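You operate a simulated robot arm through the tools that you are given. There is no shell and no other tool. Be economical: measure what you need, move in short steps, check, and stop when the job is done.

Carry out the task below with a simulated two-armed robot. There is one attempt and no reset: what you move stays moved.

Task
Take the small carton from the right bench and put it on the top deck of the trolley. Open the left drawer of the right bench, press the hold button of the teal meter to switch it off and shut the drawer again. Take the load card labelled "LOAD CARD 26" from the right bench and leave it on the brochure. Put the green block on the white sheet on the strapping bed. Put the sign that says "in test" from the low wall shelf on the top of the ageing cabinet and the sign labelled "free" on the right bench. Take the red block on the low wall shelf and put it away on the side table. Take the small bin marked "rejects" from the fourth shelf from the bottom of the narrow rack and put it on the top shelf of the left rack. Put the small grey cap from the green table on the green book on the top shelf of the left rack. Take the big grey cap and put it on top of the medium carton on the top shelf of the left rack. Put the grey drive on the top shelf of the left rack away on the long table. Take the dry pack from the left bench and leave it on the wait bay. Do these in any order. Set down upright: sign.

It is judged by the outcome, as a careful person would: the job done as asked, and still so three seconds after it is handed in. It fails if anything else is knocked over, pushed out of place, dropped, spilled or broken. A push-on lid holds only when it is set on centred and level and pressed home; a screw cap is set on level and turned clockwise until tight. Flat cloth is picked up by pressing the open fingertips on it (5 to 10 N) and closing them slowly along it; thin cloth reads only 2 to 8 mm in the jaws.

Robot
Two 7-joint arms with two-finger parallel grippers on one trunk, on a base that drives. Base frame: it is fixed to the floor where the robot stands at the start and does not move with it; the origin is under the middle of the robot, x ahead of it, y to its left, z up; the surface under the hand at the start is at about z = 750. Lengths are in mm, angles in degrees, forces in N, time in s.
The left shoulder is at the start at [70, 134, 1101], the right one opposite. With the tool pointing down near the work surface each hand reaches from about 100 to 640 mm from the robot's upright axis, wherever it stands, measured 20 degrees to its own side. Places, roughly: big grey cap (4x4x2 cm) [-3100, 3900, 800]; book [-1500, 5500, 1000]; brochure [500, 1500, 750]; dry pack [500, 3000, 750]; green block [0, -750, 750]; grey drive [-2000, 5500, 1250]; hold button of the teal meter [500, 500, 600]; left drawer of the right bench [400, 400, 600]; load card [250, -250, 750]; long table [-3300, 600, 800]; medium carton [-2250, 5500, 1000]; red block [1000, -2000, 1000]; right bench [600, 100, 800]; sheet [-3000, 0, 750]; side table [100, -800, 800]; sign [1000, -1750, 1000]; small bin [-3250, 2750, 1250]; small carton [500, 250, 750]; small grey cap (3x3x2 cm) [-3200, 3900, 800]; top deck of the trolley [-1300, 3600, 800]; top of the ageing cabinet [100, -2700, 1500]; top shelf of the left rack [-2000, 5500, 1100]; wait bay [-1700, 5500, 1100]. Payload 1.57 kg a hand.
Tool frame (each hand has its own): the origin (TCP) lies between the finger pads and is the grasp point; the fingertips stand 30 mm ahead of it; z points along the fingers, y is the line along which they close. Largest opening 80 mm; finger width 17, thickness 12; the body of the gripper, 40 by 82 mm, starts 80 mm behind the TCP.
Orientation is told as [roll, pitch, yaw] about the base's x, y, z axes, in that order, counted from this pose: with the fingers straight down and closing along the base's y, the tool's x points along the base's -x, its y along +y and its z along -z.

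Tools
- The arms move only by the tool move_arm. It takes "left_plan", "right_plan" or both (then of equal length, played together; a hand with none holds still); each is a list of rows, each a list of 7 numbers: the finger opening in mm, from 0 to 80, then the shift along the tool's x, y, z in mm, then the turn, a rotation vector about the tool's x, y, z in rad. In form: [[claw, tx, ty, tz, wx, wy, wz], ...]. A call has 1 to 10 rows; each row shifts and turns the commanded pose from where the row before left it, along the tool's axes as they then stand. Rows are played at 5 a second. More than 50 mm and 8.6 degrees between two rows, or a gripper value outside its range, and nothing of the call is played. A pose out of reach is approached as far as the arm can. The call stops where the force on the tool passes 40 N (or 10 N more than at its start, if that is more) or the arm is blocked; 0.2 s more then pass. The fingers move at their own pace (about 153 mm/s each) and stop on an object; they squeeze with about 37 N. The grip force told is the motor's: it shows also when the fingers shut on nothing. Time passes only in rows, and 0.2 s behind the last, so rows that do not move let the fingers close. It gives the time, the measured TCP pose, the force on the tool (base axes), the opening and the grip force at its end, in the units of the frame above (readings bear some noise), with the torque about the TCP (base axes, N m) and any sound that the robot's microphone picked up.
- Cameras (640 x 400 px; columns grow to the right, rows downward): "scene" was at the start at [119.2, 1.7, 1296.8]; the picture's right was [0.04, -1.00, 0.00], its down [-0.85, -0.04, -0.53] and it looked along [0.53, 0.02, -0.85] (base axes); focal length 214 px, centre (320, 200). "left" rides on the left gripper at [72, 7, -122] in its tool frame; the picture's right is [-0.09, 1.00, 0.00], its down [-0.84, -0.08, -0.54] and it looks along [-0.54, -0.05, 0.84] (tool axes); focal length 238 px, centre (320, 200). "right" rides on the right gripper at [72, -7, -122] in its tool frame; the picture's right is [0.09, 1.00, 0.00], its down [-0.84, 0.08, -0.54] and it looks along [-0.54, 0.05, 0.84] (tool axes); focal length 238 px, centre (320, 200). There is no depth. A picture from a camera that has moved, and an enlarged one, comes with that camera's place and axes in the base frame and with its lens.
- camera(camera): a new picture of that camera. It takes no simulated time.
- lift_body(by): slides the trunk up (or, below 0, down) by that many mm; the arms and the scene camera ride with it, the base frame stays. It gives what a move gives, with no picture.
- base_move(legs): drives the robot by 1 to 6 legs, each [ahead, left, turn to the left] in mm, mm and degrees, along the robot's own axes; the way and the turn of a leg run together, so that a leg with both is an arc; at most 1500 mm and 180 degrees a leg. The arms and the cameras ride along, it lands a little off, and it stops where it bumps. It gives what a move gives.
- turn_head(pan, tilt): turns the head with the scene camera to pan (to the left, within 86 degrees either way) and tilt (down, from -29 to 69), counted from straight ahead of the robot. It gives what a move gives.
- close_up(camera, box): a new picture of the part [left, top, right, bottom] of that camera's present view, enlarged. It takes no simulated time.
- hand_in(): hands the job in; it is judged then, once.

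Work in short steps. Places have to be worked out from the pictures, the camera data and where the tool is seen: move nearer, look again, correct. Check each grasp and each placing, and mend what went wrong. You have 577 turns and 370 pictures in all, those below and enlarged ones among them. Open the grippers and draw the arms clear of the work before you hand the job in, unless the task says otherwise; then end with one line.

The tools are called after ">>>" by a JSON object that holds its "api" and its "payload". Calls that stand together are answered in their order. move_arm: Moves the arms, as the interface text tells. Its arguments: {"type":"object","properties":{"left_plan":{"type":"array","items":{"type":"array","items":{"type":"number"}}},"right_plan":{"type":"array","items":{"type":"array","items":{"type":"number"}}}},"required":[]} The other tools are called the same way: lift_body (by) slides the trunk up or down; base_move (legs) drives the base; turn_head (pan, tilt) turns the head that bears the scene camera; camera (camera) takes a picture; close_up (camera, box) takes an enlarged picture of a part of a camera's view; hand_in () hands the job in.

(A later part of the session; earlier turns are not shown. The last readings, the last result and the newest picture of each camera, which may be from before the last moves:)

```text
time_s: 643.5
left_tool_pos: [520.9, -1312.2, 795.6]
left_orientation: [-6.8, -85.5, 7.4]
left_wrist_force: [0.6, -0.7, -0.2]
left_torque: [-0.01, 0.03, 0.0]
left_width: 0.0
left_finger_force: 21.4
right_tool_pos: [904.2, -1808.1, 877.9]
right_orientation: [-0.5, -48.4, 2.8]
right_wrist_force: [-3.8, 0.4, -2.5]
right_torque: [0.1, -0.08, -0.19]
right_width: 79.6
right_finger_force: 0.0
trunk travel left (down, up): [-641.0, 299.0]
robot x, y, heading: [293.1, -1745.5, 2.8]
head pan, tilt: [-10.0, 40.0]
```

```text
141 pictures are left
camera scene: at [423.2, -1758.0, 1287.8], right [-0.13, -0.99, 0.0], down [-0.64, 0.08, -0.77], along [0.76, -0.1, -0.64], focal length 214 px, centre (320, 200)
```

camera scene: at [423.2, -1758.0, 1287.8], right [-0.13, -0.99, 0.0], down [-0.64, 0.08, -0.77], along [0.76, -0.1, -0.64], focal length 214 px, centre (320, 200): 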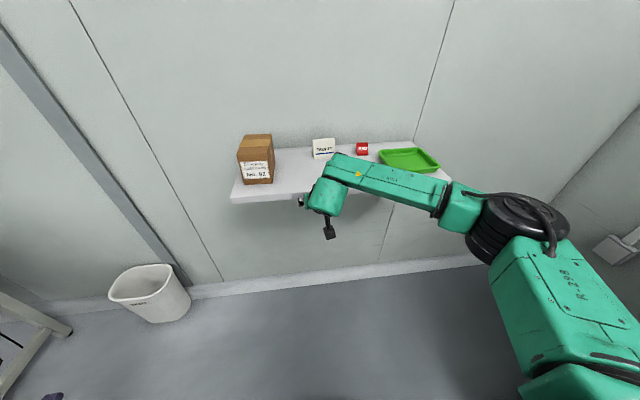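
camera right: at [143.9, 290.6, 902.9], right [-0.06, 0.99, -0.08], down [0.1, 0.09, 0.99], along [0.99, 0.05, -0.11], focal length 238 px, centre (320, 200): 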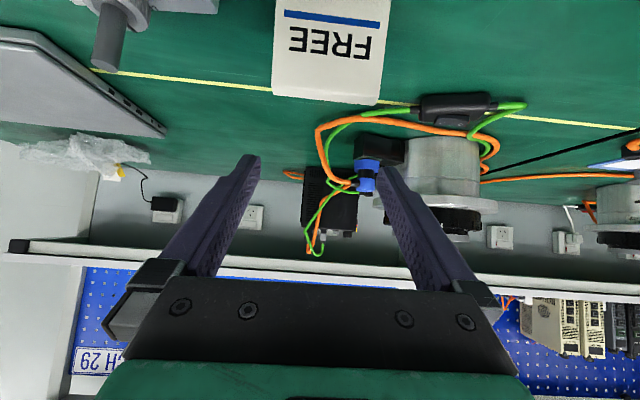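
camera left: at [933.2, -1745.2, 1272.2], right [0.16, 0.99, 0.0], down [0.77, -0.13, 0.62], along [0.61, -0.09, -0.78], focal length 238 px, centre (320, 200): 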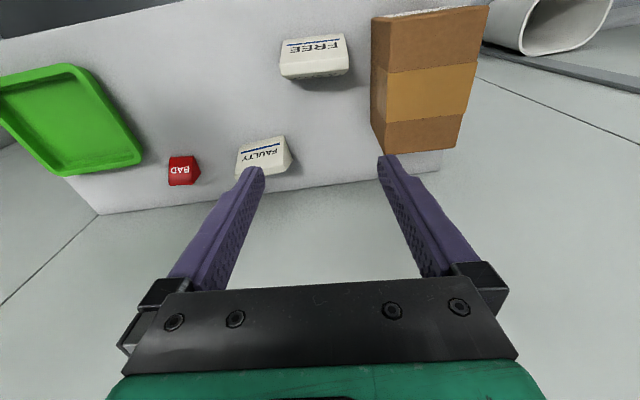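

I bumped the shelf edge with the low hand; items look undisturbed. Back off and then raise.

>>> {"api": "base_move", "payload": {"legs": [[-250, 0, -2.7]]}}

>>> {"api": "lift_body", "payload": {"by": 200}}

>>> {"api": "turn_head", "payload": {"pan": 0, "tilt": 35}}

>>> {"api": "camera", "payload": {"camera": "scene"}}

```text
time_s: 645.4
left_tool_pos: [287.4, -1329.3, 795.3]
left_orientation: [-6.7, -85.4, 5.0]
left_wrist_force: [0.3, 0.9, -1.1]
left_torque: [0.0, 0.0, 0.0]
left_width: 0.0
left_finger_force: 20.9
right_tool_pos: [649.7, -1840.4, 877.3]
right_orientation: [-0.6, -48.3, 0.1]
right_wrist_force: [-0.6, 0.4, 0.2]
right_torque: [-0.02, -0.02, -0.01]
right_width: 80.2
right_finger_force: 0.1
trunk travel left (down, up): [-641.0, 299.0]
robot x, y, heading: [36.5, -1754.2, 0.2]
head pan, tilt: [-10.0, 40.0]
```

```text
time_s: 647.5
left_tool_pos: [287.9, -1328.2, 995.1]
left_orientation: [-6.8, -85.4, 5.1]
left_wrist_force: [0.1, 0.3, 0.2]
left_torque: [-0.01, 0.0, 0.01]
left_width: 0.0
left_finger_force: 21.4
right_tool_pos: [650.1, -1841.2, 1075.5]
right_orientation: [-0.5, -48.3, 0.2]
right_wrist_force: [0.2, -0.2, -0.3]
right_torque: [-0.01, 0.0, -0.01]
right_width: 79.9
right_finger_force: 0.1
trunk travel left (down, up): [-841.0, 99.0]
robot x, y, heading: [35.4, -1755.0, -0.1]
head pan, tilt: [-10.0, 40.0]
```

```text
time_s: 648.2
left_tool_pos: [287.1, -1327.7, 994.8]
left_orientation: [-6.8, -85.4, 5.0]
left_wrist_force: [0.3, 0.9, 1.0]
left_torque: [0.0, -0.01, 0.01]
left_width: 0.2
left_finger_force: 21.5
right_tool_pos: [649.2, -1840.7, 1076.9]
right_orientation: [-0.5, -48.3, 0.3]
right_wrist_force: [-0.4, 0.0, -0.1]
right_torque: [0.02, 0.02, 0.02]
right_width: 80.0
right_finger_force: 0.1
trunk travel left (down, up): [-841.0, 99.0]
robot x, y, heading: [40.4, -1756.0, 0.0]
head pan, tilt: [0.0, 35.0]
```

```text
140 pictures are left
camera scene: at [175.5, -1754.9, 1495.3], right [0.0, -1.0, 0.0], down [-0.57, 0.0, -0.82], along [0.82, 0.0, -0.57], focal length 214 px, centre (320, 200)
```

scene: 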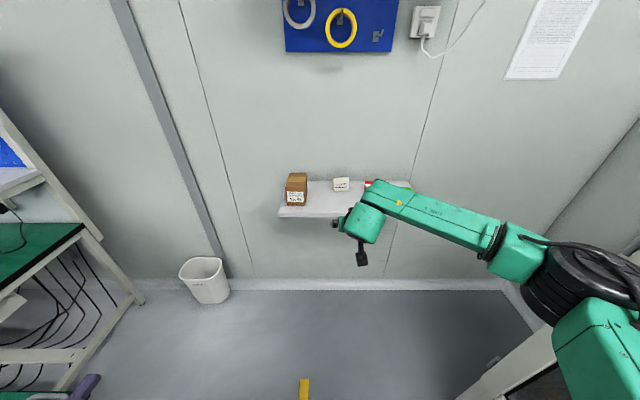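

>>> {"api": "base_move", "payload": {"legs": [[0, -40, 0], [330, 0, 0]]}}

>>> {"api": "move_arm", "payload": {"right_plan": [[50, 0, -40, 0, 0, 0, 0], [50, 0, -40, 0, 0, 0, 0], [50, 0, -30, 0, 0, 0, 0], [50, 0, 0, 0, 0, 0, 0]]}}

>>> {"api": "camera", "payload": {"camera": "right"}}

```text
time_s: 650.9
left_tool_pos: [623.1, -1365.9, 996.4]
left_orientation: [-7.0, -85.5, 5.3]
left_wrist_force: [-0.2, 1.3, 0.7]
left_torque: [0.0, 0.0, 0.01]
left_width: 0.0
left_finger_force: 21.3
right_tool_pos: [985.8, -1877.8, 1077.8]
right_orientation: [-0.4, -48.3, 0.4]
right_wrist_force: [-0.1, -0.9, -0.1]
right_torque: [0.01, 0.02, -0.02]
right_width: 79.8
right_finger_force: 0.0
trunk travel left (down, up): [-841.0, 99.0]
robot x, y, heading: [371.6, -1790.6, 0.2]
head pan, tilt: [0.0, 35.0]
```

```text
time_s: 651.9
left_tool_pos: [623.4, -1366.1, 996.2]
left_orientation: [-6.9, -85.3, 5.3]
left_wrist_force: [-0.7, -0.6, -0.9]
left_torque: [0.0, -0.01, 0.01]
left_width: 0.2
left_finger_force: 21.0
right_tool_pos: [988.7, -1989.1, 1075.5]
right_orientation: [-0.5, -48.3, 0.3]
right_wrist_force: [-0.1, 0.7, -0.5]
right_torque: [-0.01, -0.01, -0.01]
right_width: 49.8
right_finger_force: 0.1
trunk travel left (down, up): [-841.0, 99.0]
robot x, y, heading: [371.5, -1792.7, 0.4]
head pan, tilt: [0.0, 35.0]
```

```text
139 pictures are left
camera right: at [850.3, -1995.2, 1103.4], right [-0.06, 1.0, -0.07], down [0.15, 0.08, 0.98], along [0.99, 0.05, -0.16], focal length 238 px, centre (320, 200)
```

right: 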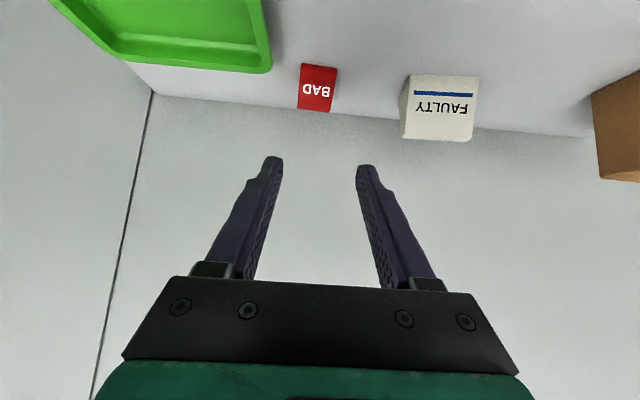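

>>> {"api": "move_arm", "payload": {"right_plan": [[50, 8, -3.5, 27, 0, 0, 0], [50, 8, -3.5, 27, 0, 0, 0], [50, 9, 0, 27, 0, 0, 0], [50, 0, 0, 0, 0, 0, 0]]}}

>>> {"api": "camera", "payload": {"camera": "right"}}

```text
time_s: 652.9
left_tool_pos: [622.7, -1367.1, 994.6]
left_orientation: [-6.7, -85.4, 5.0]
left_wrist_force: [-0.3, 0.3, -0.4]
left_torque: [-0.02, 0.01, 0.02]
left_width: 0.0
left_finger_force: 21.2
right_tool_pos: [1032.8, -1993.8, 1004.8]
right_orientation: [-0.6, -48.3, 0.4]
right_wrist_force: [-0.2, 0.0, -1.1]
right_torque: [-0.01, -0.04, -0.02]
right_width: 50.1
right_finger_force: 0.1
trunk travel left (down, up): [-841.0, 99.0]
robot x, y, heading: [376.5, -1795.3, 0.4]
head pan, tilt: [0.0, 35.0]
```

```text
138 pictures are left
camera right: at [894.2, -2001.3, 1031.1], right [-0.06, 1.0, -0.07], down [0.15, 0.08, 0.98], along [0.99, 0.05, -0.16], focal length 238 px, centre (320, 200)
```

right: 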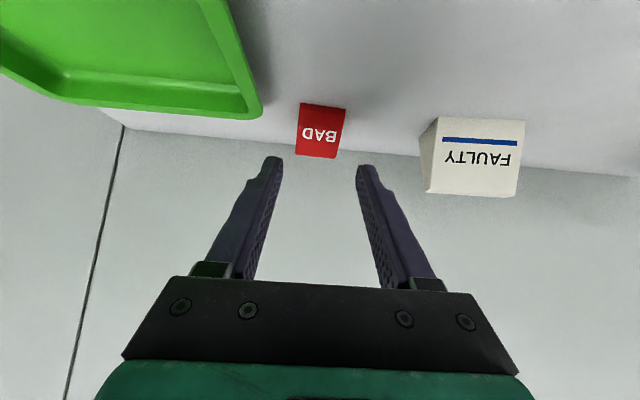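

>>> {"api": "move_arm", "payload": {"right_plan": [[50, 0, -1, 20, 0, 0, 0], [50, 0, 0, 20, 0, 0, 0], [50, 0, 0, 15, 0, 0, 0], [50, 0, 0, 0, 0, 0, 0]]}}

>>> {"api": "camera", "payload": {"camera": "right"}}

```text
time_s: 653.9
left_tool_pos: [623.7, -1367.3, 995.6]
left_orientation: [-6.8, -85.3, 5.1]
left_wrist_force: [-0.3, -0.5, -1.1]
left_torque: [0.0, -0.01, 0.04]
left_width: 0.0
left_finger_force: 21.5
right_tool_pos: [1072.4, -1996.7, 968.3]
right_orientation: [-0.5, -48.3, 0.4]
right_wrist_force: [-0.1, 0.4, 1.2]
right_torque: [0.02, -0.01, -0.03]
right_width: 50.1
right_finger_force: 0.1
trunk travel left (down, up): [-841.0, 99.0]
robot x, y, heading: [374.5, -1789.9, 0.3]
head pan, tilt: [0.0, 35.0]
```

```text
137 pictures are left
camera right: at [933.8, -2003.2, 996.1], right [-0.06, 1.0, -0.07], down [0.15, 0.08, 0.98], along [0.99, 0.05, -0.16], focal length 238 px, centre (320, 200)
```

right: 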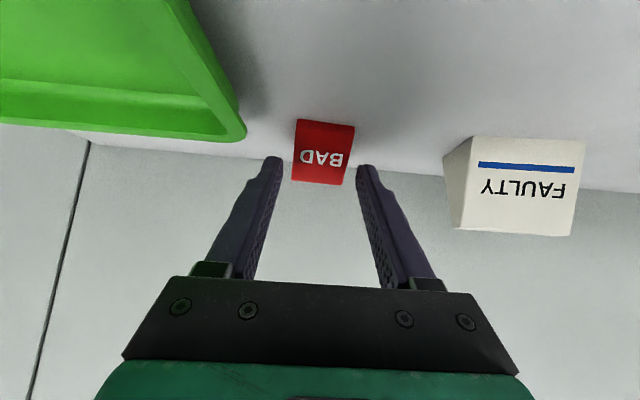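

>>> {"api": "move_arm", "payload": {"right_plan": [[50, 2, 1, 6, 0, 0, 0], [30, 0, 0, 0, 0, 0, 0], [20, 0, 0, 0, 0, 0, 0], [20, 0, 0, 0, 0, 0, 0], [20, -15, 0, -13, 0, 0, 0], [20, -30, 0, -27, 0, 0, 0], [20, -30, 0, -27, 0, 0, 0]]}}

>>> {"api": "camera", "payload": {"camera": "right"}}

```text
time_s: 655.5
left_tool_pos: [623.8, -1366.2, 994.7]
left_orientation: [-7.0, -85.6, 5.4]
left_wrist_force: [-0.2, -0.3, 0.0]
left_torque: [-0.02, 0.02, 0.02]
left_width: 0.0
left_finger_force: 21.1
right_tool_pos: [1075.2, -1995.4, 1063.5]
right_orientation: [-0.4, -48.3, 0.4]
right_wrist_force: [0.4, 0.0, -0.6]
right_torque: [-0.02, 0.02, 0.03]
right_width: 19.9
right_finger_force: 0.0
trunk travel left (down, up): [-841.0, 99.0]
robot x, y, heading: [374.4, -1794.2, 0.3]
head pan, tilt: [0.0, 35.0]
```

```text
136 pictures are left
camera right: at [935.6, -2001.5, 1091.9], right [-0.06, 1.0, -0.07], down [0.15, 0.08, 0.98], along [0.99, 0.05, -0.16], focal length 238 px, centre (320, 200)
```

right: 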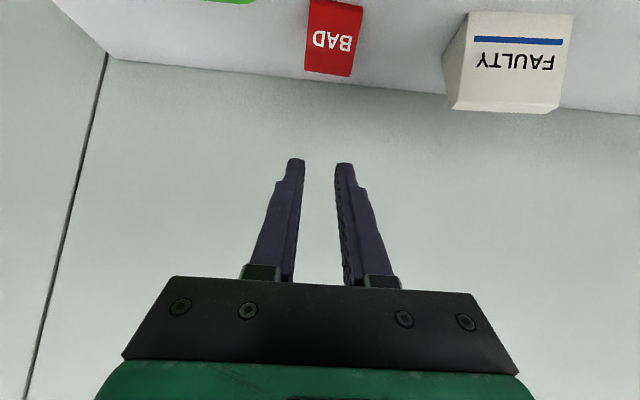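

The fingers closed short of it; re-solving gives shelf z≈915 and block front x≈1091. Re-approach deeper.

>>> {"api": "move_arm", "payload": {"right_plan": [[50, 36, 0, 18, 0, 0, 0], [50, 35, 0, 19, 0, 0, 0], [50, 0, 0, 0, 0, 0, 0]]}}

>>> {"api": "camera", "payload": {"camera": "right"}}

```text
time_s: 656.3
left_tool_pos: [624.0, -1366.0, 994.5]
left_orientation: [-7.0, -85.4, 5.3]
left_wrist_force: [0.4, -0.1, 1.0]
left_torque: [0.04, -0.02, 0.04]
left_width: 0.0
left_finger_force: 21.2
right_tool_pos: [1055.2, -1994.5, 984.9]
right_orientation: [-0.6, -48.2, 0.4]
right_wrist_force: [-0.4, -0.3, -0.6]
right_torque: [0.01, 0.0, 0.03]
right_width: 50.1
right_finger_force: 0.0
trunk travel left (down, up): [-841.0, 99.0]
robot x, y, heading: [376.4, -1792.2, 0.3]
head pan, tilt: [0.0, 35.0]
```

```text
135 pictures are left
camera right: at [917.4, -2002.0, 1013.6], right [-0.06, 1.0, -0.07], down [0.15, 0.08, 0.98], along [0.99, 0.05, -0.16], focal length 238 px, centre (320, 200)
```

right: 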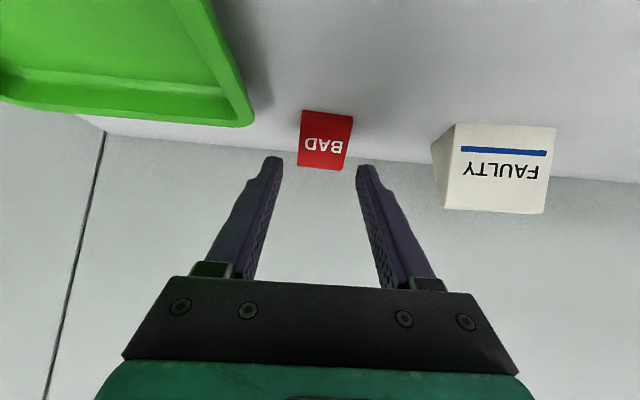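

>>> {"api": "move_arm", "payload": {"right_plan": [[50, 0, 2, 20, 0, 0, 0], [50, 0, 0, 20, 0, 0, 0], [50, 0, 0, 12, 0, 0, 0], [50, 0, 0, 6, 0, 0, 0], [50, 0, 0, 0, 0, 0, 0]]}}

>>> {"api": "camera", "payload": {"camera": "right"}}

```text
time_s: 657.5
left_tool_pos: [623.9, -1366.4, 995.0]
left_orientation: [-6.7, -85.4, 5.1]
left_wrist_force: [-0.1, -0.7, -0.6]
left_torque: [0.0, 0.01, -0.02]
left_width: 0.3
left_finger_force: 21.6
right_tool_pos: [1098.4, -1993.8, 948.5]
right_orientation: [-0.5, -48.3, 0.4]
right_wrist_force: [-0.2, 0.6, 0.2]
right_torque: [0.0, 0.03, 0.02]
right_width: 49.9
right_finger_force: 0.1
trunk travel left (down, up): [-841.0, 99.0]
robot x, y, heading: [375.5, -1794.0, 0.4]
head pan, tilt: [0.0, 35.0]
```

```text
134 pictures are left
camera right: at [960.1, -2000.6, 975.3], right [-0.06, 1.0, -0.07], down [0.15, 0.08, 0.98], along [0.99, 0.05, -0.16], focal length 238 px, centre (320, 200)
```

right: 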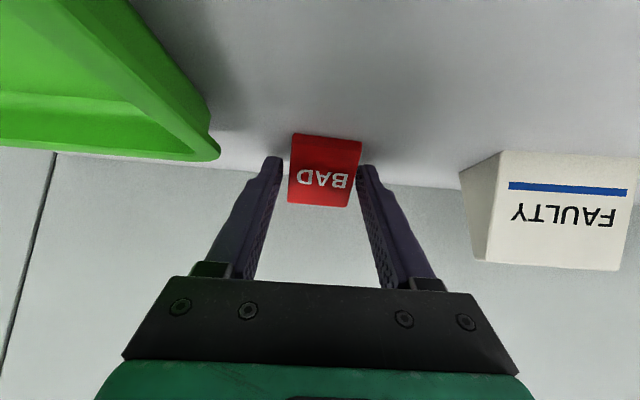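

Looks good between the fingers; close and lift.

>>> {"api": "move_arm", "payload": {"right_plan": [[35, 0, 0, 0, 0, 0, 0], [20, 0, 0, 0, 0, 0, 0], [20, 0, 0, 0, 0, 0, 0], [20, -15, 0, -13, 0, 0, 0], [20, -30, 0, -27, 0, 0, 0], [20, -30, 0, -27, 0, 0, 0]]}}

>>> {"api": "camera", "payload": {"camera": "right"}}

```text
time_s: 658.9
left_tool_pos: [622.6, -1367.4, 994.3]
left_orientation: [-6.7, -85.5, 5.2]
left_wrist_force: [0.4, -0.2, 0.2]
left_torque: [-0.03, -0.03, 0.03]
left_width: 0.0
left_finger_force: 21.4
right_tool_pos: [1099.0, -1993.8, 1048.5]
right_orientation: [-0.6, -48.3, 0.3]
right_wrist_force: [-0.3, 0.2, -0.7]
right_torque: [-0.01, 0.01, -0.03]
right_width: 38.6
right_finger_force: 36.7
trunk travel left (down, up): [-841.0, 99.0]
robot x, y, heading: [374.2, -1794.0, 0.2]
head pan, tilt: [0.0, 35.0]
```

```text
133 pictures are left
camera right: at [960.7, -1999.7, 1075.9], right [-0.06, 1.0, -0.08], down [0.15, 0.08, 0.98], along [0.99, 0.05, -0.16], focal length 238 px, centre (320, 200)
```

right: 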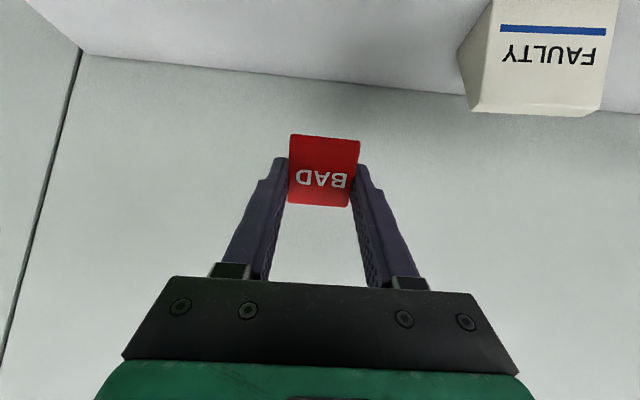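

Red block held. Drive to the side table.

>>> {"api": "base_move", "payload": {"legs": [[-1350, 0, 0], [0, 1100, 0]]}}

>>> {"api": "turn_head", "payload": {"pan": -10, "tilt": 30}}

>>> {"api": "camera", "payload": {"camera": "scene"}}

```text
time_s: 669.5
left_tool_pos: [-705.8, -505.1, 993.5]
left_orientation: [-7.9, -85.5, 5.9]
left_wrist_force: [-0.2, 0.0, -0.9]
left_torque: [0.0, -0.03, -0.04]
left_width: 0.0
left_finger_force: 20.7
right_tool_pos: [-231.3, -1156.6, 1047.9]
right_orientation: [-2.3, -48.2, -0.7]
right_wrist_force: [1.1, -14.6, -2.1]
right_torque: [0.01, 0.01, -0.14]
right_width: 38.5
right_finger_force: 37.1
trunk travel left (down, up): [-841.0, 99.0]
robot x, y, heading: [-955.6, -931.0, -0.0]
head pan, tilt: [0.0, 35.0]
stopped in leg 2: the force on the tool passed its limit at 57 N (the readings are from after the stop); the commanded pose is now the measured one
```

```text
time_s: 670.2
left_tool_pos: [-704.4, -508.7, 997.7]
left_orientation: [-4.4, -85.5, 2.5]
left_wrist_force: [0.1, 0.1, 0.0]
left_torque: [-0.02, 0.0, 0.0]
left_width: 0.0
left_finger_force: 21.3
right_tool_pos: [-231.5, -1156.4, 1046.0]
right_orientation: [-1.5, -48.3, -0.8]
right_wrist_force: [1.5, -10.4, -2.0]
right_torque: [0.0, 0.01, -0.12]
right_width: 38.7
right_finger_force: 36.7
trunk travel left (down, up): [-841.0, 99.0]
robot x, y, heading: [-960.2, -933.2, 0.1]
head pan, tilt: [-10.0, 30.0]
```

```text
132 pictures are left
camera scene: at [-817.0, -952.8, 1503.0], right [-0.17, -0.98, 0.0], down [-0.49, 0.09, -0.87], along [0.85, -0.15, -0.5], focal length 214 px, centre (320, 200)
```

scene: 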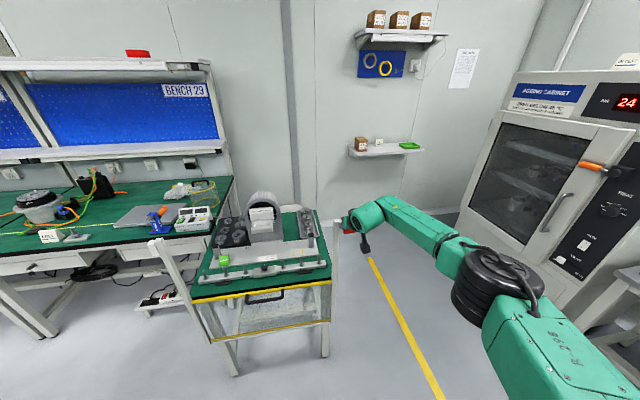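

I touched the side table's corner with the block. Back off right and look closely.

>>> {"api": "base_move", "payload": {"legs": [[0, -80, 0], [-250, 0, 0]]}}

>>> {"api": "camera", "payload": {"camera": "scene"}}

>>> {"api": "close_up", "payload": {"camera": "scene", "box": [200, 160, 420, 330]}}

```text
time_s: 672.7
left_tool_pos: [-956.6, -585.6, 995.8]
left_orientation: [-6.6, -85.4, 4.6]
left_wrist_force: [0.4, 0.0, -0.1]
left_torque: [0.05, -0.01, -0.05]
left_width: 0.0
left_finger_force: 21.5
right_tool_pos: [-482.5, -1232.5, 1046.0]
right_orientation: [-1.8, -48.1, -0.7]
right_wrist_force: [0.7, 0.2, -0.9]
right_torque: [0.02, -0.01, 0.01]
right_width: 38.4
right_finger_force: 37.2
trunk travel left (down, up): [-841.0, 99.0]
robot x, y, heading: [-1213.4, -1008.4, -0.2]
head pan, tilt: [-10.0, 30.0]
```

```text
131 pictures are left
camera scene: at [-1067.8, -1027.9, 1502.8], right [-0.17, -0.98, 0.0], down [-0.49, 0.09, -0.87], along [0.85, -0.15, -0.5], focal length 214 px, centre (320, 200)
```

scene: 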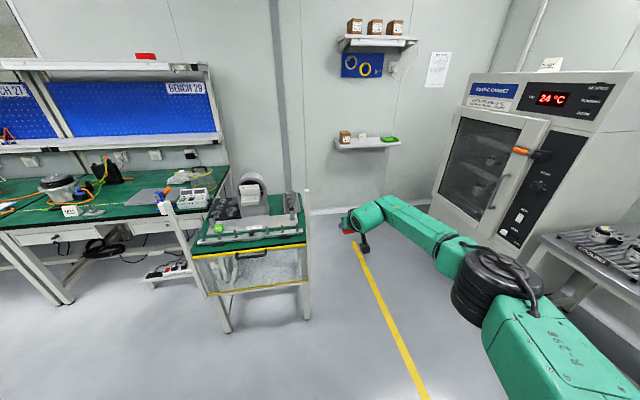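

```text
2.35 times, centred on (310, 245) of scene
camera zoom: at [-1067.8, -1027.9, 1502.8], right [-0.17, -0.98, 0.0], down [-0.49, 0.09, -0.87], along [0.85, -0.15, -0.5], focal length 505 px, centre (344, 94)
```

zoom: 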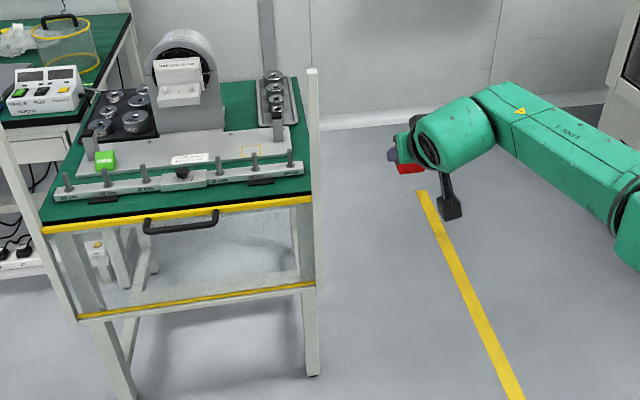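

>>> {"api": "close_up", "payload": {"camera": "scene", "box": [210, 210, 320, 250]}}

```text
5.82 times, centred on (265, 230) of scene
camera zoom: at [-1067.8, -1027.9, 1502.8], right [-0.17, -0.98, 0.0], down [-0.49, 0.09, -0.87], along [0.85, -0.15, -0.5], focal length 1248 px, centre (640, 26)
```

zoom: 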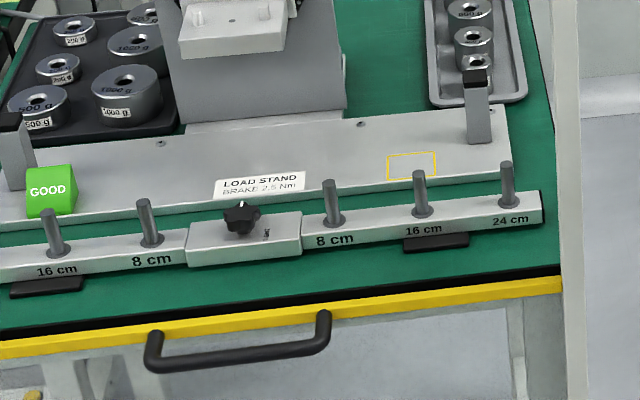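

The table has tall front corner posts. I'll line up with the middle of the table front and approach slowly.

>>> {"api": "base_move", "payload": {"legs": [[0, 340, 0.2], [170, 0, 0]]}}

>>> {"api": "turn_head", "payload": {"pan": -15, "tilt": 40}}

>>> {"api": "camera", "payload": {"camera": "scene"}}

>>> {"api": "camera", "payload": {"camera": "right"}}

```text
time_s: 676.0
left_tool_pos: [-794.4, -240.2, 997.0]
left_orientation: [-7.0, -85.6, 5.5]
left_wrist_force: [0.5, 1.0, 0.4]
left_torque: [0.0, 0.02, 0.03]
left_width: 0.0
left_finger_force: 20.8
right_tool_pos: [-314.6, -882.8, 1050.5]
right_orientation: [-1.6, -48.5, -0.2]
right_wrist_force: [-0.2, -0.7, 0.3]
right_torque: [-0.02, 0.03, 0.02]
right_width: 38.9
right_finger_force: 36.7
trunk travel left (down, up): [-841.0, 99.0]
robot x, y, heading: [-1042.0, -666.8, 0.4]
head pan, tilt: [-10.0, 30.0]
```

```text
time_s: 676.7
left_tool_pos: [-793.2, -238.5, 994.8]
left_orientation: [-6.9, -85.4, 5.4]
left_wrist_force: [0.4, 0.3, 0.3]
left_torque: [-0.01, 0.01, -0.01]
left_width: 0.0
left_finger_force: 21.2
right_tool_pos: [-311.1, -881.5, 1048.6]
right_orientation: [-1.7, -48.3, -0.2]
right_wrist_force: [-0.7, 0.7, -0.6]
right_torque: [-0.01, 0.02, 0.0]
right_width: 38.6
right_finger_force: 37.1
trunk travel left (down, up): [-841.0, 99.0]
robot x, y, heading: [-1038.4, -666.4, 0.5]
head pan, tilt: [-15.0, 40.0]
```

```text
128 pictures are left
camera scene: at [-906.8, -689.3, 1487.7], right [-0.25, -0.97, 0.0], down [-0.62, 0.16, -0.77], along [0.74, -0.19, -0.64], focal length 214 px, centre (320, 200)
```

scene: 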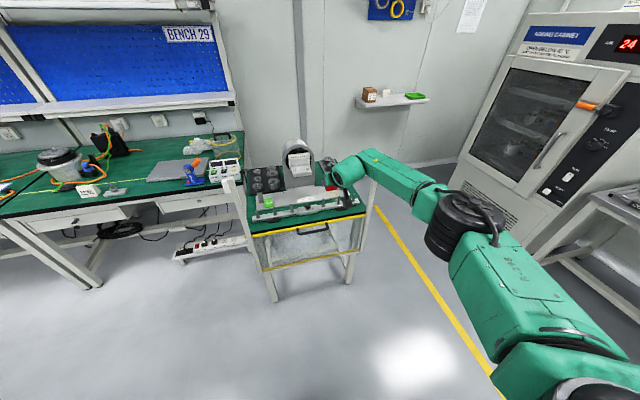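

```text
127 pictures are left
camera right: at [-451.1, -885.1, 1075.0], right [-0.04, 1.0, -0.09], down [0.15, 0.09, 0.98], along [0.99, 0.02, -0.16], focal length 238 px, centre (320, 200)
```

right: 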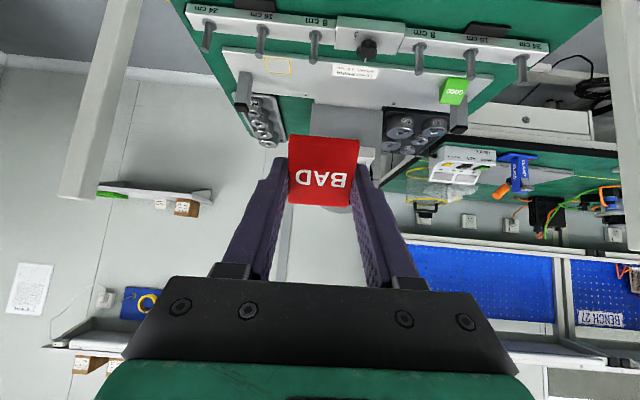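

>>> {"api": "close_up", "payload": {"camera": "scene", "box": [230, 140, 380, 250]}}

```text
3.64 times, centred on (305, 195) of scene
camera zoom: at [-906.8, -689.3, 1487.7], right [-0.25, -0.97, 0.0], down [-0.62, 0.16, -0.77], along [0.74, -0.19, -0.64], focal length 780 px, centre (374, 218)
```

zoom: 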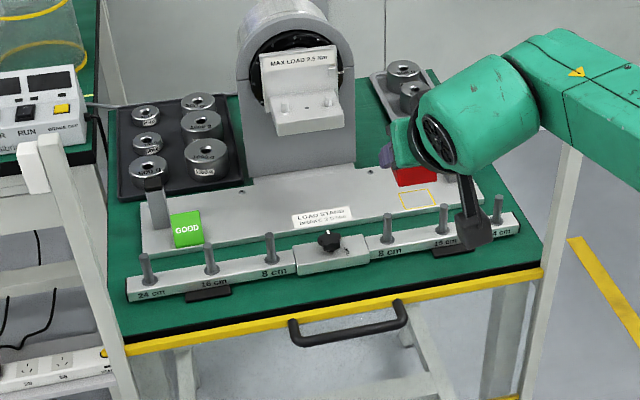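

The free green strip in front of the bar is ~62 mm deep (x≈-262…-200, z≈795). I'll set the red block there, around [-231, -800].

>>> {"api": "base_move", "payload": {"legs": [[70, 40, -0.4]]}}

>>> {"api": "move_arm", "payload": {"right_plan": [[20, 0, 40, 0, 0, 0, 0], [20, 33, 0, 30, 0, 0, 0], [20, 33, 0, 30, 0, 0, 0], [20, 33, 0, 30, 0, 0, 0], [20, 0, 0, 0, 0, 0, 0]]}}

>>> {"api": "camera", "payload": {"camera": "right"}}

>>> {"api": "camera", "payload": {"camera": "scene"}}

```text
time_s: 677.7
left_tool_pos: [-722.8, -202.1, 996.8]
left_orientation: [-5.9, -85.5, 4.1]
left_wrist_force: [-0.2, -0.5, -0.1]
left_torque: [0.0, 0.03, 0.03]
left_width: 0.0
left_finger_force: 21.0
right_tool_pos: [-248.4, -847.3, 1050.7]
right_orientation: [-1.5, -48.5, -0.7]
right_wrist_force: [-1.1, -0.6, -0.6]
right_torque: [0.02, 0.02, 0.04]
right_width: 38.6
right_finger_force: 36.9
trunk travel left (down, up): [-841.0, 99.0]
robot x, y, heading: [-971.2, -629.9, -0.1]
head pan, tilt: [-15.0, 40.0]
```

```text
time_s: 678.9
left_tool_pos: [-721.6, -201.2, 996.3]
left_orientation: [-6.5, -85.5, 4.8]
left_wrist_force: [0.0, 0.5, 0.1]
left_torque: [-0.02, -0.02, 0.04]
left_width: 0.2
left_finger_force: 21.5
right_tool_pos: [-245.3, -802.1, 927.7]
right_orientation: [-1.4, -48.3, -0.1]
right_wrist_force: [-0.4, 0.6, -1.1]
right_torque: [-0.03, 0.0, 0.0]
right_width: 39.0
right_finger_force: 36.9
right hand out of reach, approached as far as the arm can: row 4
trunk travel left (down, up): [-841.0, 99.0]
robot x, y, heading: [-969.5, -626.3, 0.4]
head pan, tilt: [-15.0, 40.0]
```

```text
125 pictures are left
camera right: at [-385.4, -804.5, 955.7], right [-0.04, 1.0, -0.09], down [0.15, 0.09, 0.98], along [0.99, 0.03, -0.16], focal length 238 px, centre (320, 200)
```

right: 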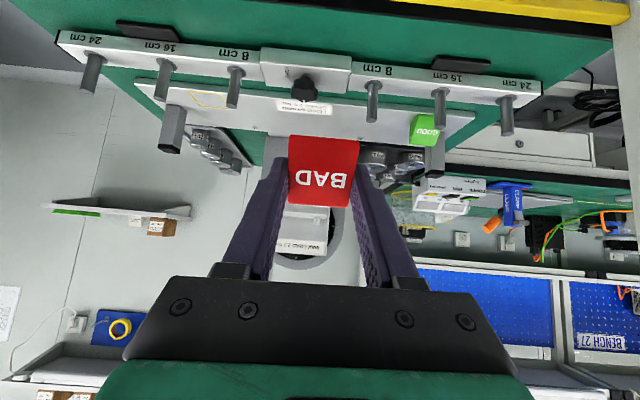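

```text
124 pictures are left
camera scene: at [-838.8, -650.3, 1487.8], right [-0.26, -0.97, 0.0], down [-0.62, 0.17, -0.77], along [0.74, -0.2, -0.64], focal length 214 px, centre (320, 200)
```

scene: 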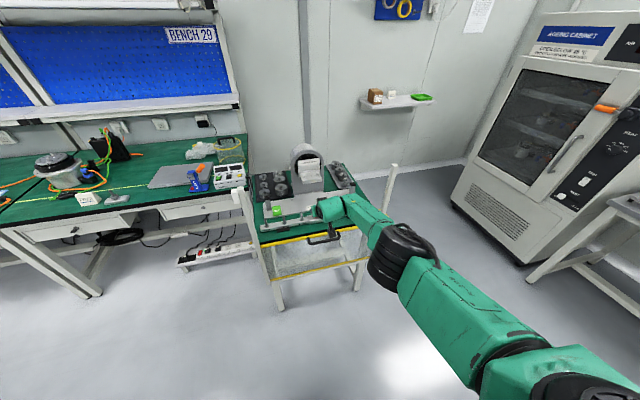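

>>> {"api": "base_move", "payload": {"legs": [[18, 0, 0]]}}

>>> {"api": "lift_body", "payload": {"by": -75}}

>>> {"api": "camera", "payload": {"camera": "right"}}

>>> {"api": "close_up", "payload": {"camera": "scene", "box": [230, 140, 380, 250]}}

```text
time_s: 679.7
left_tool_pos: [-706.4, -200.6, 995.7]
left_orientation: [-7.4, -85.6, 5.5]
left_wrist_force: [-0.4, 0.4, 0.4]
left_torque: [0.01, -0.01, 0.04]
left_width: 0.0
left_finger_force: 21.3
right_tool_pos: [-232.2, -801.0, 930.0]
right_orientation: [-1.6, -48.6, -0.1]
right_wrist_force: [-1.0, -0.3, 0.2]
right_torque: [0.01, -0.04, -0.04]
right_width: 38.5
right_finger_force: 36.6
trunk travel left (down, up): [-841.0, 99.0]
robot x, y, heading: [-958.7, -625.8, 0.1]
head pan, tilt: [-15.0, 40.0]
```

```text
time_s: 680.8
left_tool_pos: [-703.0, -200.3, 919.8]
left_orientation: [-6.9, -85.4, 5.3]
left_wrist_force: [0.2, 0.1, 0.5]
left_torque: [0.0, -0.02, 0.02]
left_width: 0.0
left_finger_force: 21.0
right_tool_pos: [-230.0, -800.6, 853.6]
right_orientation: [-1.6, -48.3, -0.3]
right_wrist_force: [-1.3, -1.2, -0.3]
right_torque: [0.01, 0.01, 0.02]
right_width: 38.5
right_finger_force: 36.7
trunk travel left (down, up): [-766.0, 174.0]
robot x, y, heading: [-953.1, -625.2, 0.3]
head pan, tilt: [-15.0, 40.0]
```

```text
123 pictures are left
camera right: at [-367.7, -804.0, 881.3], right [-0.04, 1.0, -0.09], down [0.15, 0.09, 0.98], along [0.99, 0.03, -0.16], focal length 238 px, centre (320, 200)
```

right: 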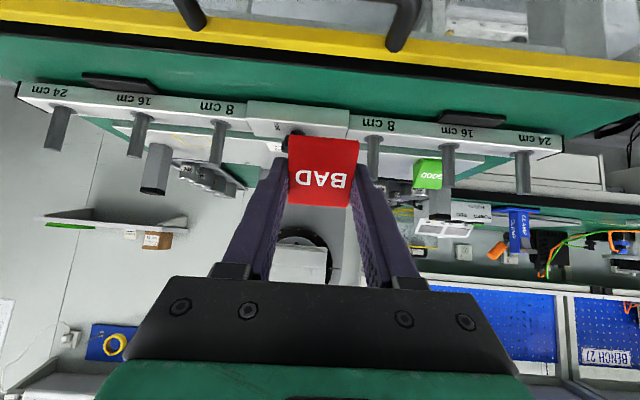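

```text
3.64 times, centred on (305, 195) of scene
camera zoom: at [-821.4, -649.2, 1412.8], right [-0.26, -0.97, 0.0], down [-0.62, 0.17, -0.77], along [0.74, -0.2, -0.64], focal length 780 px, centre (374, 218)
```

zoom: 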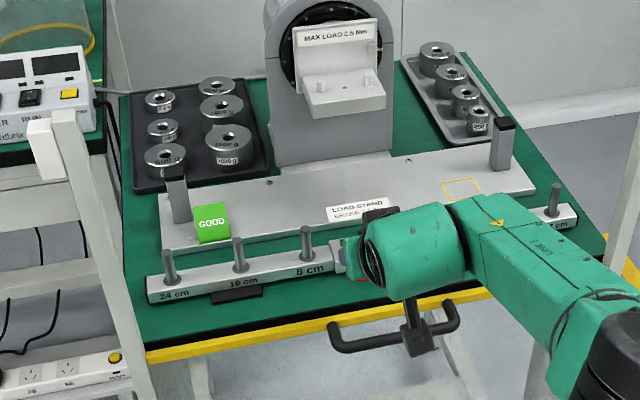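

>>> {"api": "base_move", "payload": {"legs": [[10, 0, 0]]}}

>>> {"api": "lift_body", "payload": {"by": -18}}

>>> {"api": "camera", "payload": {"camera": "right"}}

```text
time_s: 681.6
left_tool_pos: [-695.3, -200.1, 921.4]
left_orientation: [-7.2, -85.5, 5.4]
left_wrist_force: [-0.1, 0.2, 0.2]
left_torque: [-0.02, 0.03, 0.02]
left_width: 0.0
left_finger_force: 21.3
right_tool_pos: [-219.8, -801.5, 855.6]
right_orientation: [-1.5, -48.5, -0.2]
right_wrist_force: [-0.4, 0.2, 0.3]
right_torque: [-0.01, 0.02, 0.02]
right_width: 38.5
right_finger_force: 36.7
trunk travel left (down, up): [-766.0, 174.0]
robot x, y, heading: [-943.8, -627.8, 0.0]
head pan, tilt: [-15.0, 40.0]
```

```text
time_s: 682.2
left_tool_pos: [-693.1, -200.3, 903.1]
left_orientation: [-6.9, -85.4, 5.3]
left_wrist_force: [0.0, -0.3, 0.3]
left_torque: [0.03, -0.02, -0.01]
left_width: 0.0
left_finger_force: 21.4
right_tool_pos: [-218.4, -800.5, 836.0]
right_orientation: [-1.6, -48.3, -0.2]
right_wrist_force: [-0.5, -0.5, -0.4]
right_torque: [0.02, -0.01, 0.02]
right_width: 38.7
right_finger_force: 37.3
trunk travel left (down, up): [-748.0, 192.0]
robot x, y, heading: [-942.9, -625.8, 0.1]
head pan, tilt: [-15.0, 40.0]
```

```text
121 pictures are left
camera right: at [-357.3, -803.7, 863.0], right [-0.04, 1.0, -0.09], down [0.15, 0.09, 0.98], along [0.99, 0.03, -0.16], focal length 238 px, centre (320, 200)
```

right: 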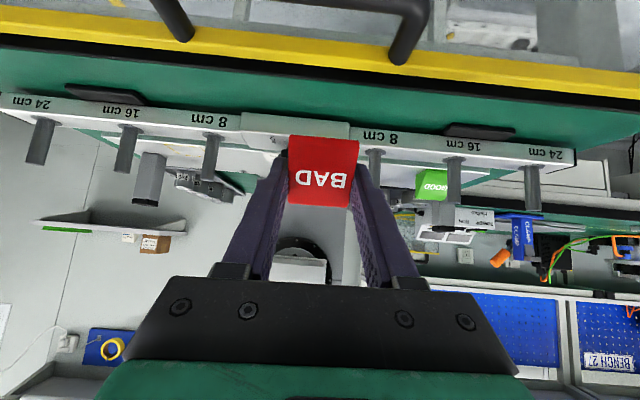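

Reconciling both cameras gives table z≈751 and the strip at x≈-210…-151. Move forward 28 mm and lower in steps.

>>> {"api": "base_move", "payload": {"legs": [[28, 0, 0]]}}

>>> {"api": "lift_body", "payload": {"by": -30}}

>>> {"api": "camera", "payload": {"camera": "right"}}

>>> {"api": "close_up", "payload": {"camera": "scene", "box": [230, 140, 380, 250]}}

```text
time_s: 683.1
left_tool_pos: [-668.8, -200.0, 903.7]
left_orientation: [-7.3, -85.6, 5.7]
left_wrist_force: [0.4, -0.3, 0.0]
left_torque: [0.02, -0.03, 0.01]
left_width: 0.0
left_finger_force: 21.8
right_tool_pos: [-194.2, -801.0, 837.3]
right_orientation: [-1.4, -48.5, -0.1]
right_wrist_force: [-0.5, 0.4, -0.2]
right_torque: [-0.01, -0.02, -0.01]
right_width: 38.4
right_finger_force: 37.2
trunk travel left (down, up): [-748.0, 192.0]
robot x, y, heading: [-916.6, -626.2, 0.2]
head pan, tilt: [-15.0, 40.0]
```

```text
time_s: 683.8
left_tool_pos: [-666.2, -200.8, 872.4]
left_orientation: [-6.9, -85.4, 5.2]
left_wrist_force: [0.2, 0.1, 0.3]
left_torque: [0.0, -0.02, 0.0]
left_width: 0.0
left_finger_force: 21.5
right_tool_pos: [-190.5, -799.0, 804.7]
right_orientation: [-1.5, -48.2, -0.2]
right_wrist_force: [-0.1, 0.1, 0.1]
right_torque: [0.0, 0.0, 0.0]
right_width: 38.6
right_finger_force: 37.1
trunk travel left (down, up): [-718.0, 222.0]
robot x, y, heading: [-915.4, -625.9, 0.3]
head pan, tilt: [-15.0, 40.0]
```

```text
120 pictures are left
camera right: at [-329.8, -803.5, 832.7], right [-0.04, 1.0, -0.09], down [0.16, 0.09, 0.98], along [0.99, 0.03, -0.16], focal length 238 px, centre (320, 200)
```

right: 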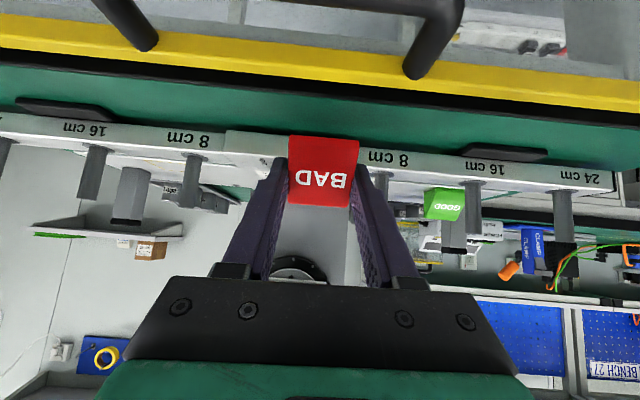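

```text
3.64 times, centred on (305, 195) of scene
camera zoom: at [-783.0, -649.1, 1364.6], right [-0.26, -0.97, 0.0], down [-0.62, 0.16, -0.77], along [0.74, -0.2, -0.64], focal length 780 px, centre (374, 218)
```

zoom: 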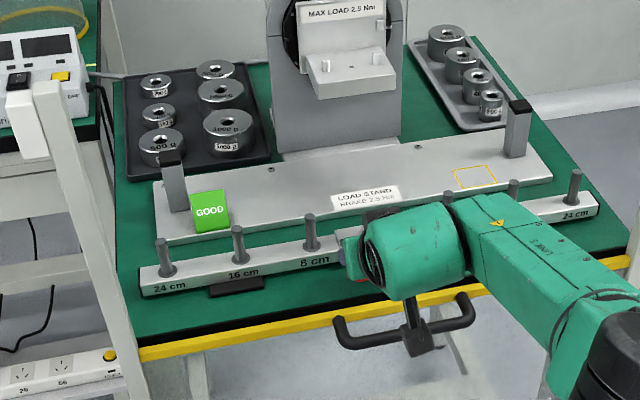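

>>> {"api": "base_move", "payload": {"legs": [[-9, 0, 0]]}}

>>> {"api": "lift_body", "payload": {"by": -14}}

>>> {"api": "lift_body", "payload": {"by": -5}}

```text
time_s: 684.5
left_tool_pos: [-673.8, -200.5, 871.7]
left_orientation: [-6.9, -85.1, 5.1]
left_wrist_force: [-0.4, 0.0, 0.3]
left_torque: [0.03, 0.0, -0.04]
left_width: 0.0
left_finger_force: 21.2
right_tool_pos: [-200.0, -800.9, 804.1]
right_orientation: [-1.4, -48.1, -0.1]
right_wrist_force: [-0.3, 0.4, -0.4]
right_torque: [0.0, -0.01, 0.04]
right_width: 38.5
right_finger_force: 36.9
trunk travel left (down, up): [-718.0, 222.0]
robot x, y, heading: [-926.6, -625.3, -0.2]
head pan, tilt: [-15.0, 40.0]
```

```text
time_s: 685.2
left_tool_pos: [-676.5, -200.5, 858.2]
left_orientation: [-7.1, -85.4, 5.3]
left_wrist_force: [-0.3, -0.1, -1.0]
left_torque: [-0.02, 0.01, -0.02]
left_width: 0.0
left_finger_force: 21.6
right_tool_pos: [-201.3, -801.3, 790.8]
right_orientation: [-1.6, -48.4, -0.2]
right_wrist_force: [-0.2, 0.5, 0.2]
right_torque: [0.01, -0.01, -0.01]
right_width: 38.4
right_finger_force: 36.9
trunk travel left (down, up): [-704.0, 236.0]
robot x, y, heading: [-926.6, -627.3, 0.3]
head pan, tilt: [-15.0, 40.0]
```

```text
time_s: 685.7
left_tool_pos: [-675.4, -199.8, 854.3]
left_orientation: [-7.0, -85.4, 5.3]
left_wrist_force: [0.3, 0.5, 0.4]
left_torque: [0.0, 0.02, 0.0]
left_width: 0.1
left_finger_force: 21.1
right_tool_pos: [-201.1, -800.8, 787.2]
right_orientation: [-1.5, -48.3, -0.3]
right_wrist_force: [-0.1, 0.2, -0.9]
right_torque: [-0.01, -0.03, 0.02]
right_width: 38.7
right_finger_force: 36.8
trunk travel left (down, up): [-699.0, 241.0]
robot x, y, heading: [-922.1, -627.0, 0.1]
head pan, tilt: [-15.0, 40.0]
```

>>> {"api": "lift_body", "payload": {"by": -5}}

>>> {"api": "camera", "payload": {"camera": "right"}}

```text
time_s: 686.2
left_tool_pos: [-675.9, -199.1, 850.0]
left_orientation: [-7.0, -85.4, 5.3]
left_wrist_force: [-0.3, 0.0, 0.3]
left_torque: [0.03, 0.02, 0.02]
left_width: 0.1
left_finger_force: 21.0
right_tool_pos: [-200.6, -801.5, 780.7]
right_orientation: [-1.4, -48.2, -0.2]
right_wrist_force: [0.3, -0.5, -1.1]
right_torque: [0.01, 0.0, -0.03]
right_width: 38.5
right_finger_force: 36.8
trunk travel left (down, up): [-694.0, 246.0]
robot x, y, heading: [-927.0, -623.5, 0.0]
head pan, tilt: [-15.0, 40.0]
```

```text
118 pictures are left
camera right: at [-339.1, -803.8, 809.0], right [-0.04, 1.0, -0.09], down [0.15, 0.09, 0.98], along [0.99, 0.03, -0.16], focal length 238 px, centre (320, 200)
```

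right: 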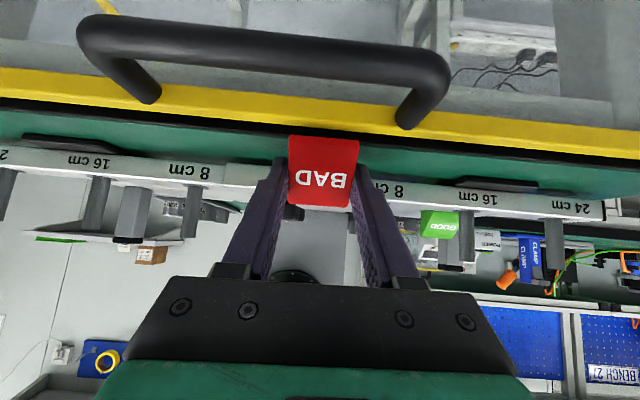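

>>> {"api": "base_move", "payload": {"legs": [[12, 0, 0]]}}

>>> {"api": "lift_body", "payload": {"by": -4}}

>>> {"api": "lift_body", "payload": {"by": -4}}

>>> {"api": "camera", "payload": {"camera": "right"}}

```text
time_s: 687.0
left_tool_pos: [-664.1, -200.9, 849.1]
left_orientation: [-7.1, -85.5, 5.5]
left_wrist_force: [-0.8, 0.1, -1.0]
left_torque: [-0.01, 0.0, 0.01]
left_width: 0.0
left_finger_force: 21.2
right_tool_pos: [-190.0, -801.0, 783.0]
right_orientation: [-1.5, -48.3, -0.2]
right_wrist_force: [-0.2, 0.2, 0.2]
right_torque: [0.0, 0.03, 0.04]
right_width: 38.7
right_finger_force: 37.3
trunk travel left (down, up): [-694.0, 246.0]
robot x, y, heading: [-912.1, -628.1, -0.0]
head pan, tilt: [-15.0, 40.0]
```

```text
time_s: 687.5
left_tool_pos: [-664.9, -200.1, 845.8]
left_orientation: [-7.1, -85.4, 5.4]
left_wrist_force: [-0.5, -0.2, 0.3]
left_torque: [0.02, 0.0, -0.01]
left_width: 0.0
left_finger_force: 21.2
right_tool_pos: [-189.8, -801.3, 778.0]
right_orientation: [-1.5, -48.3, -0.2]
right_wrist_force: [-1.4, 0.5, 1.7]
right_torque: [0.0, 0.04, 0.03]
right_width: 38.6
right_finger_force: 36.3
trunk travel left (down, up): [-690.0, 250.0]
robot x, y, heading: [-911.9, -624.6, 0.0]
head pan, tilt: [-15.0, 40.0]
```

```text
time_s: 688.1
left_tool_pos: [-664.8, -200.3, 841.4]
left_orientation: [-7.5, -85.5, 5.7]
left_wrist_force: [-1.1, 0.6, -1.2]
left_torque: [0.02, -0.01, -0.04]
left_width: 0.0
left_finger_force: 21.6
right_tool_pos: [-189.3, -799.8, 778.4]
right_orientation: [-1.4, -48.8, -0.3]
right_wrist_force: [1.8, -1.0, 14.7]
right_torque: [0.24, -0.06, -0.07]
right_width: 38.4
right_finger_force: 37.5
trunk travel left (down, up): [-686.0, 254.0]
robot x, y, heading: [-909.8, -627.5, 0.3]
head pan, tilt: [-15.0, 40.0]
```

```text
117 pictures are left
camera right: at [-327.8, -803.3, 804.3], right [-0.04, 1.0, -0.08], down [0.15, 0.09, 0.98], along [0.99, 0.03, -0.15], focal length 238 px, centre (320, 200)
```

right: 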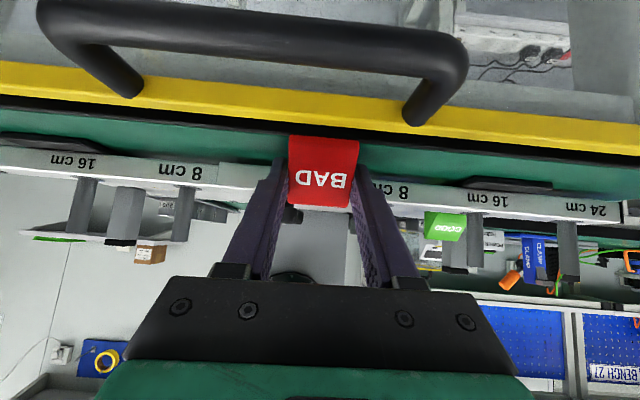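

Contact; release and withdraw up and back.

>>> {"api": "move_arm", "payload": {"right_plan": [[50, 0, 0, 0, 0, 0, 0], [60, 0, 0, 0, 0, 0, 0], [60, 0, 0, -20, 0, 0, 0], [60, 0, 0, -40, 0, 0, 0], [60, 0, 0, -40, 0, 0, 0]]}}

>>> {"api": "camera", "payload": {"camera": "right"}}

```text
time_s: 689.3
left_tool_pos: [-663.9, -200.2, 840.5]
left_orientation: [-7.1, -85.4, 5.4]
left_wrist_force: [0.0, -0.4, 0.8]
left_torque: [0.04, -0.02, -0.03]
left_width: 0.0
left_finger_force: 20.7
right_tool_pos: [-266.3, -800.3, 839.9]
right_orientation: [-1.6, -48.2, -0.3]
right_wrist_force: [-1.0, -0.2, 1.0]
right_torque: [-0.01, -0.04, -0.01]
right_width: 60.2
right_finger_force: 0.1
trunk travel left (down, up): [-686.0, 254.0]
robot x, y, heading: [-912.8, -626.4, 0.1]
head pan, tilt: [-15.0, 40.0]
```

```text
116 pictures are left
camera right: at [-404.5, -801.9, 867.4], right [-0.04, 1.0, -0.09], down [0.16, 0.09, 0.98], along [0.99, 0.02, -0.16], focal length 238 px, centre (320, 200)
```

right: 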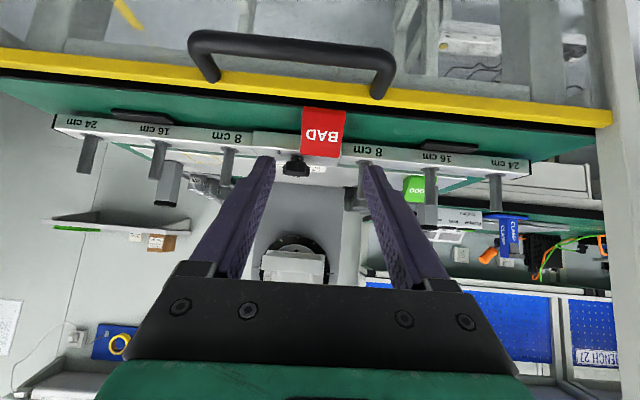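

>>> {"api": "close_up", "payload": {"camera": "right", "box": [260, 70, 400, 180]}}

>>> {"api": "close_up", "payload": {"camera": "scene", "box": [230, 130, 380, 240]}}

```text
3.64 times, centred on (330, 125) of right
camera zoom: at [-404.5, -801.9, 867.4], right [-0.04, 1.0, -0.09], down [0.16, 0.09, 0.98], along [0.99, 0.02, -0.16], focal length 867 px, centre (284, 473)
```

zoom: 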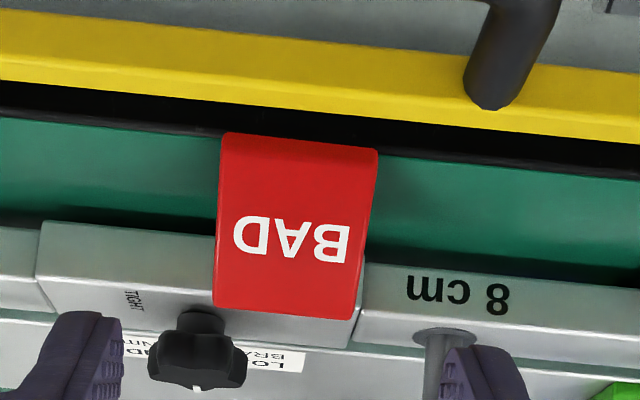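

```text
3.64 times, centred on (305, 185) of scene
camera zoom: at [-781.6, -648.8, 1332.8], right [-0.26, -0.97, 0.0], down [-0.62, 0.16, -0.77], along [0.74, -0.2, -0.64], focal length 780 px, centre (374, 254)
```

zoom: 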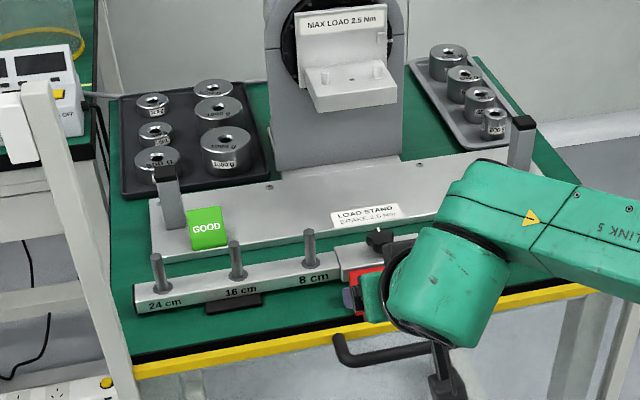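

The block sits right at the strip's front edge; I'll nudge it ~8 mm inward with closed fingertips.

>>> {"api": "move_arm", "payload": {"right_plan": [[0, 10, 0, 26, 0, 0, 0], [0, 10, 0, 26, 0, 0, 0], [0, 0, 0, 0, 0, 0, 0]]}}

>>> {"api": "camera", "payload": {"camera": "right"}}

```text
time_s: 690.1
left_tool_pos: [-663.7, -199.5, 840.6]
left_orientation: [-6.9, -85.4, 5.2]
left_wrist_force: [0.0, -0.5, -0.5]
left_torque: [0.0, 0.02, 0.0]
left_width: 0.2
left_finger_force: 21.2
right_tool_pos: [-237.2, -799.9, 792.2]
right_orientation: [-1.5, -48.3, -0.3]
right_wrist_force: [0.1, -0.1, -0.5]
right_torque: [0.01, -0.02, 0.01]
right_width: 0.0
right_finger_force: 21.4
trunk travel left (down, up): [-686.0, 254.0]
robot x, y, heading: [-910.8, -625.2, 0.5]
head pan, tilt: [-15.0, 40.0]
```

```text
113 pictures are left
camera right: at [-375.8, -803.4, 819.0], right [-0.04, 1.0, -0.09], down [0.15, 0.09, 0.98], along [0.99, 0.03, -0.16], focal length 238 px, centre (320, 200)
```

right: 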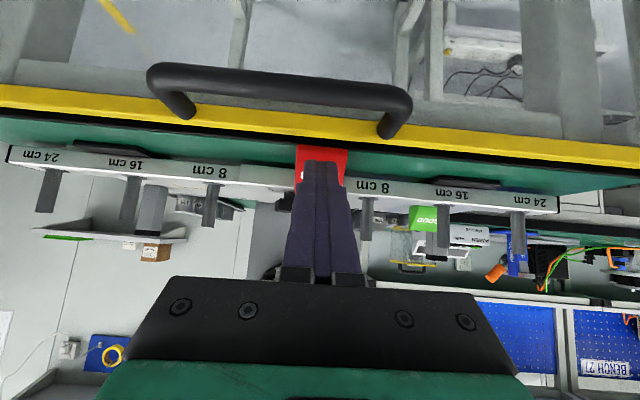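

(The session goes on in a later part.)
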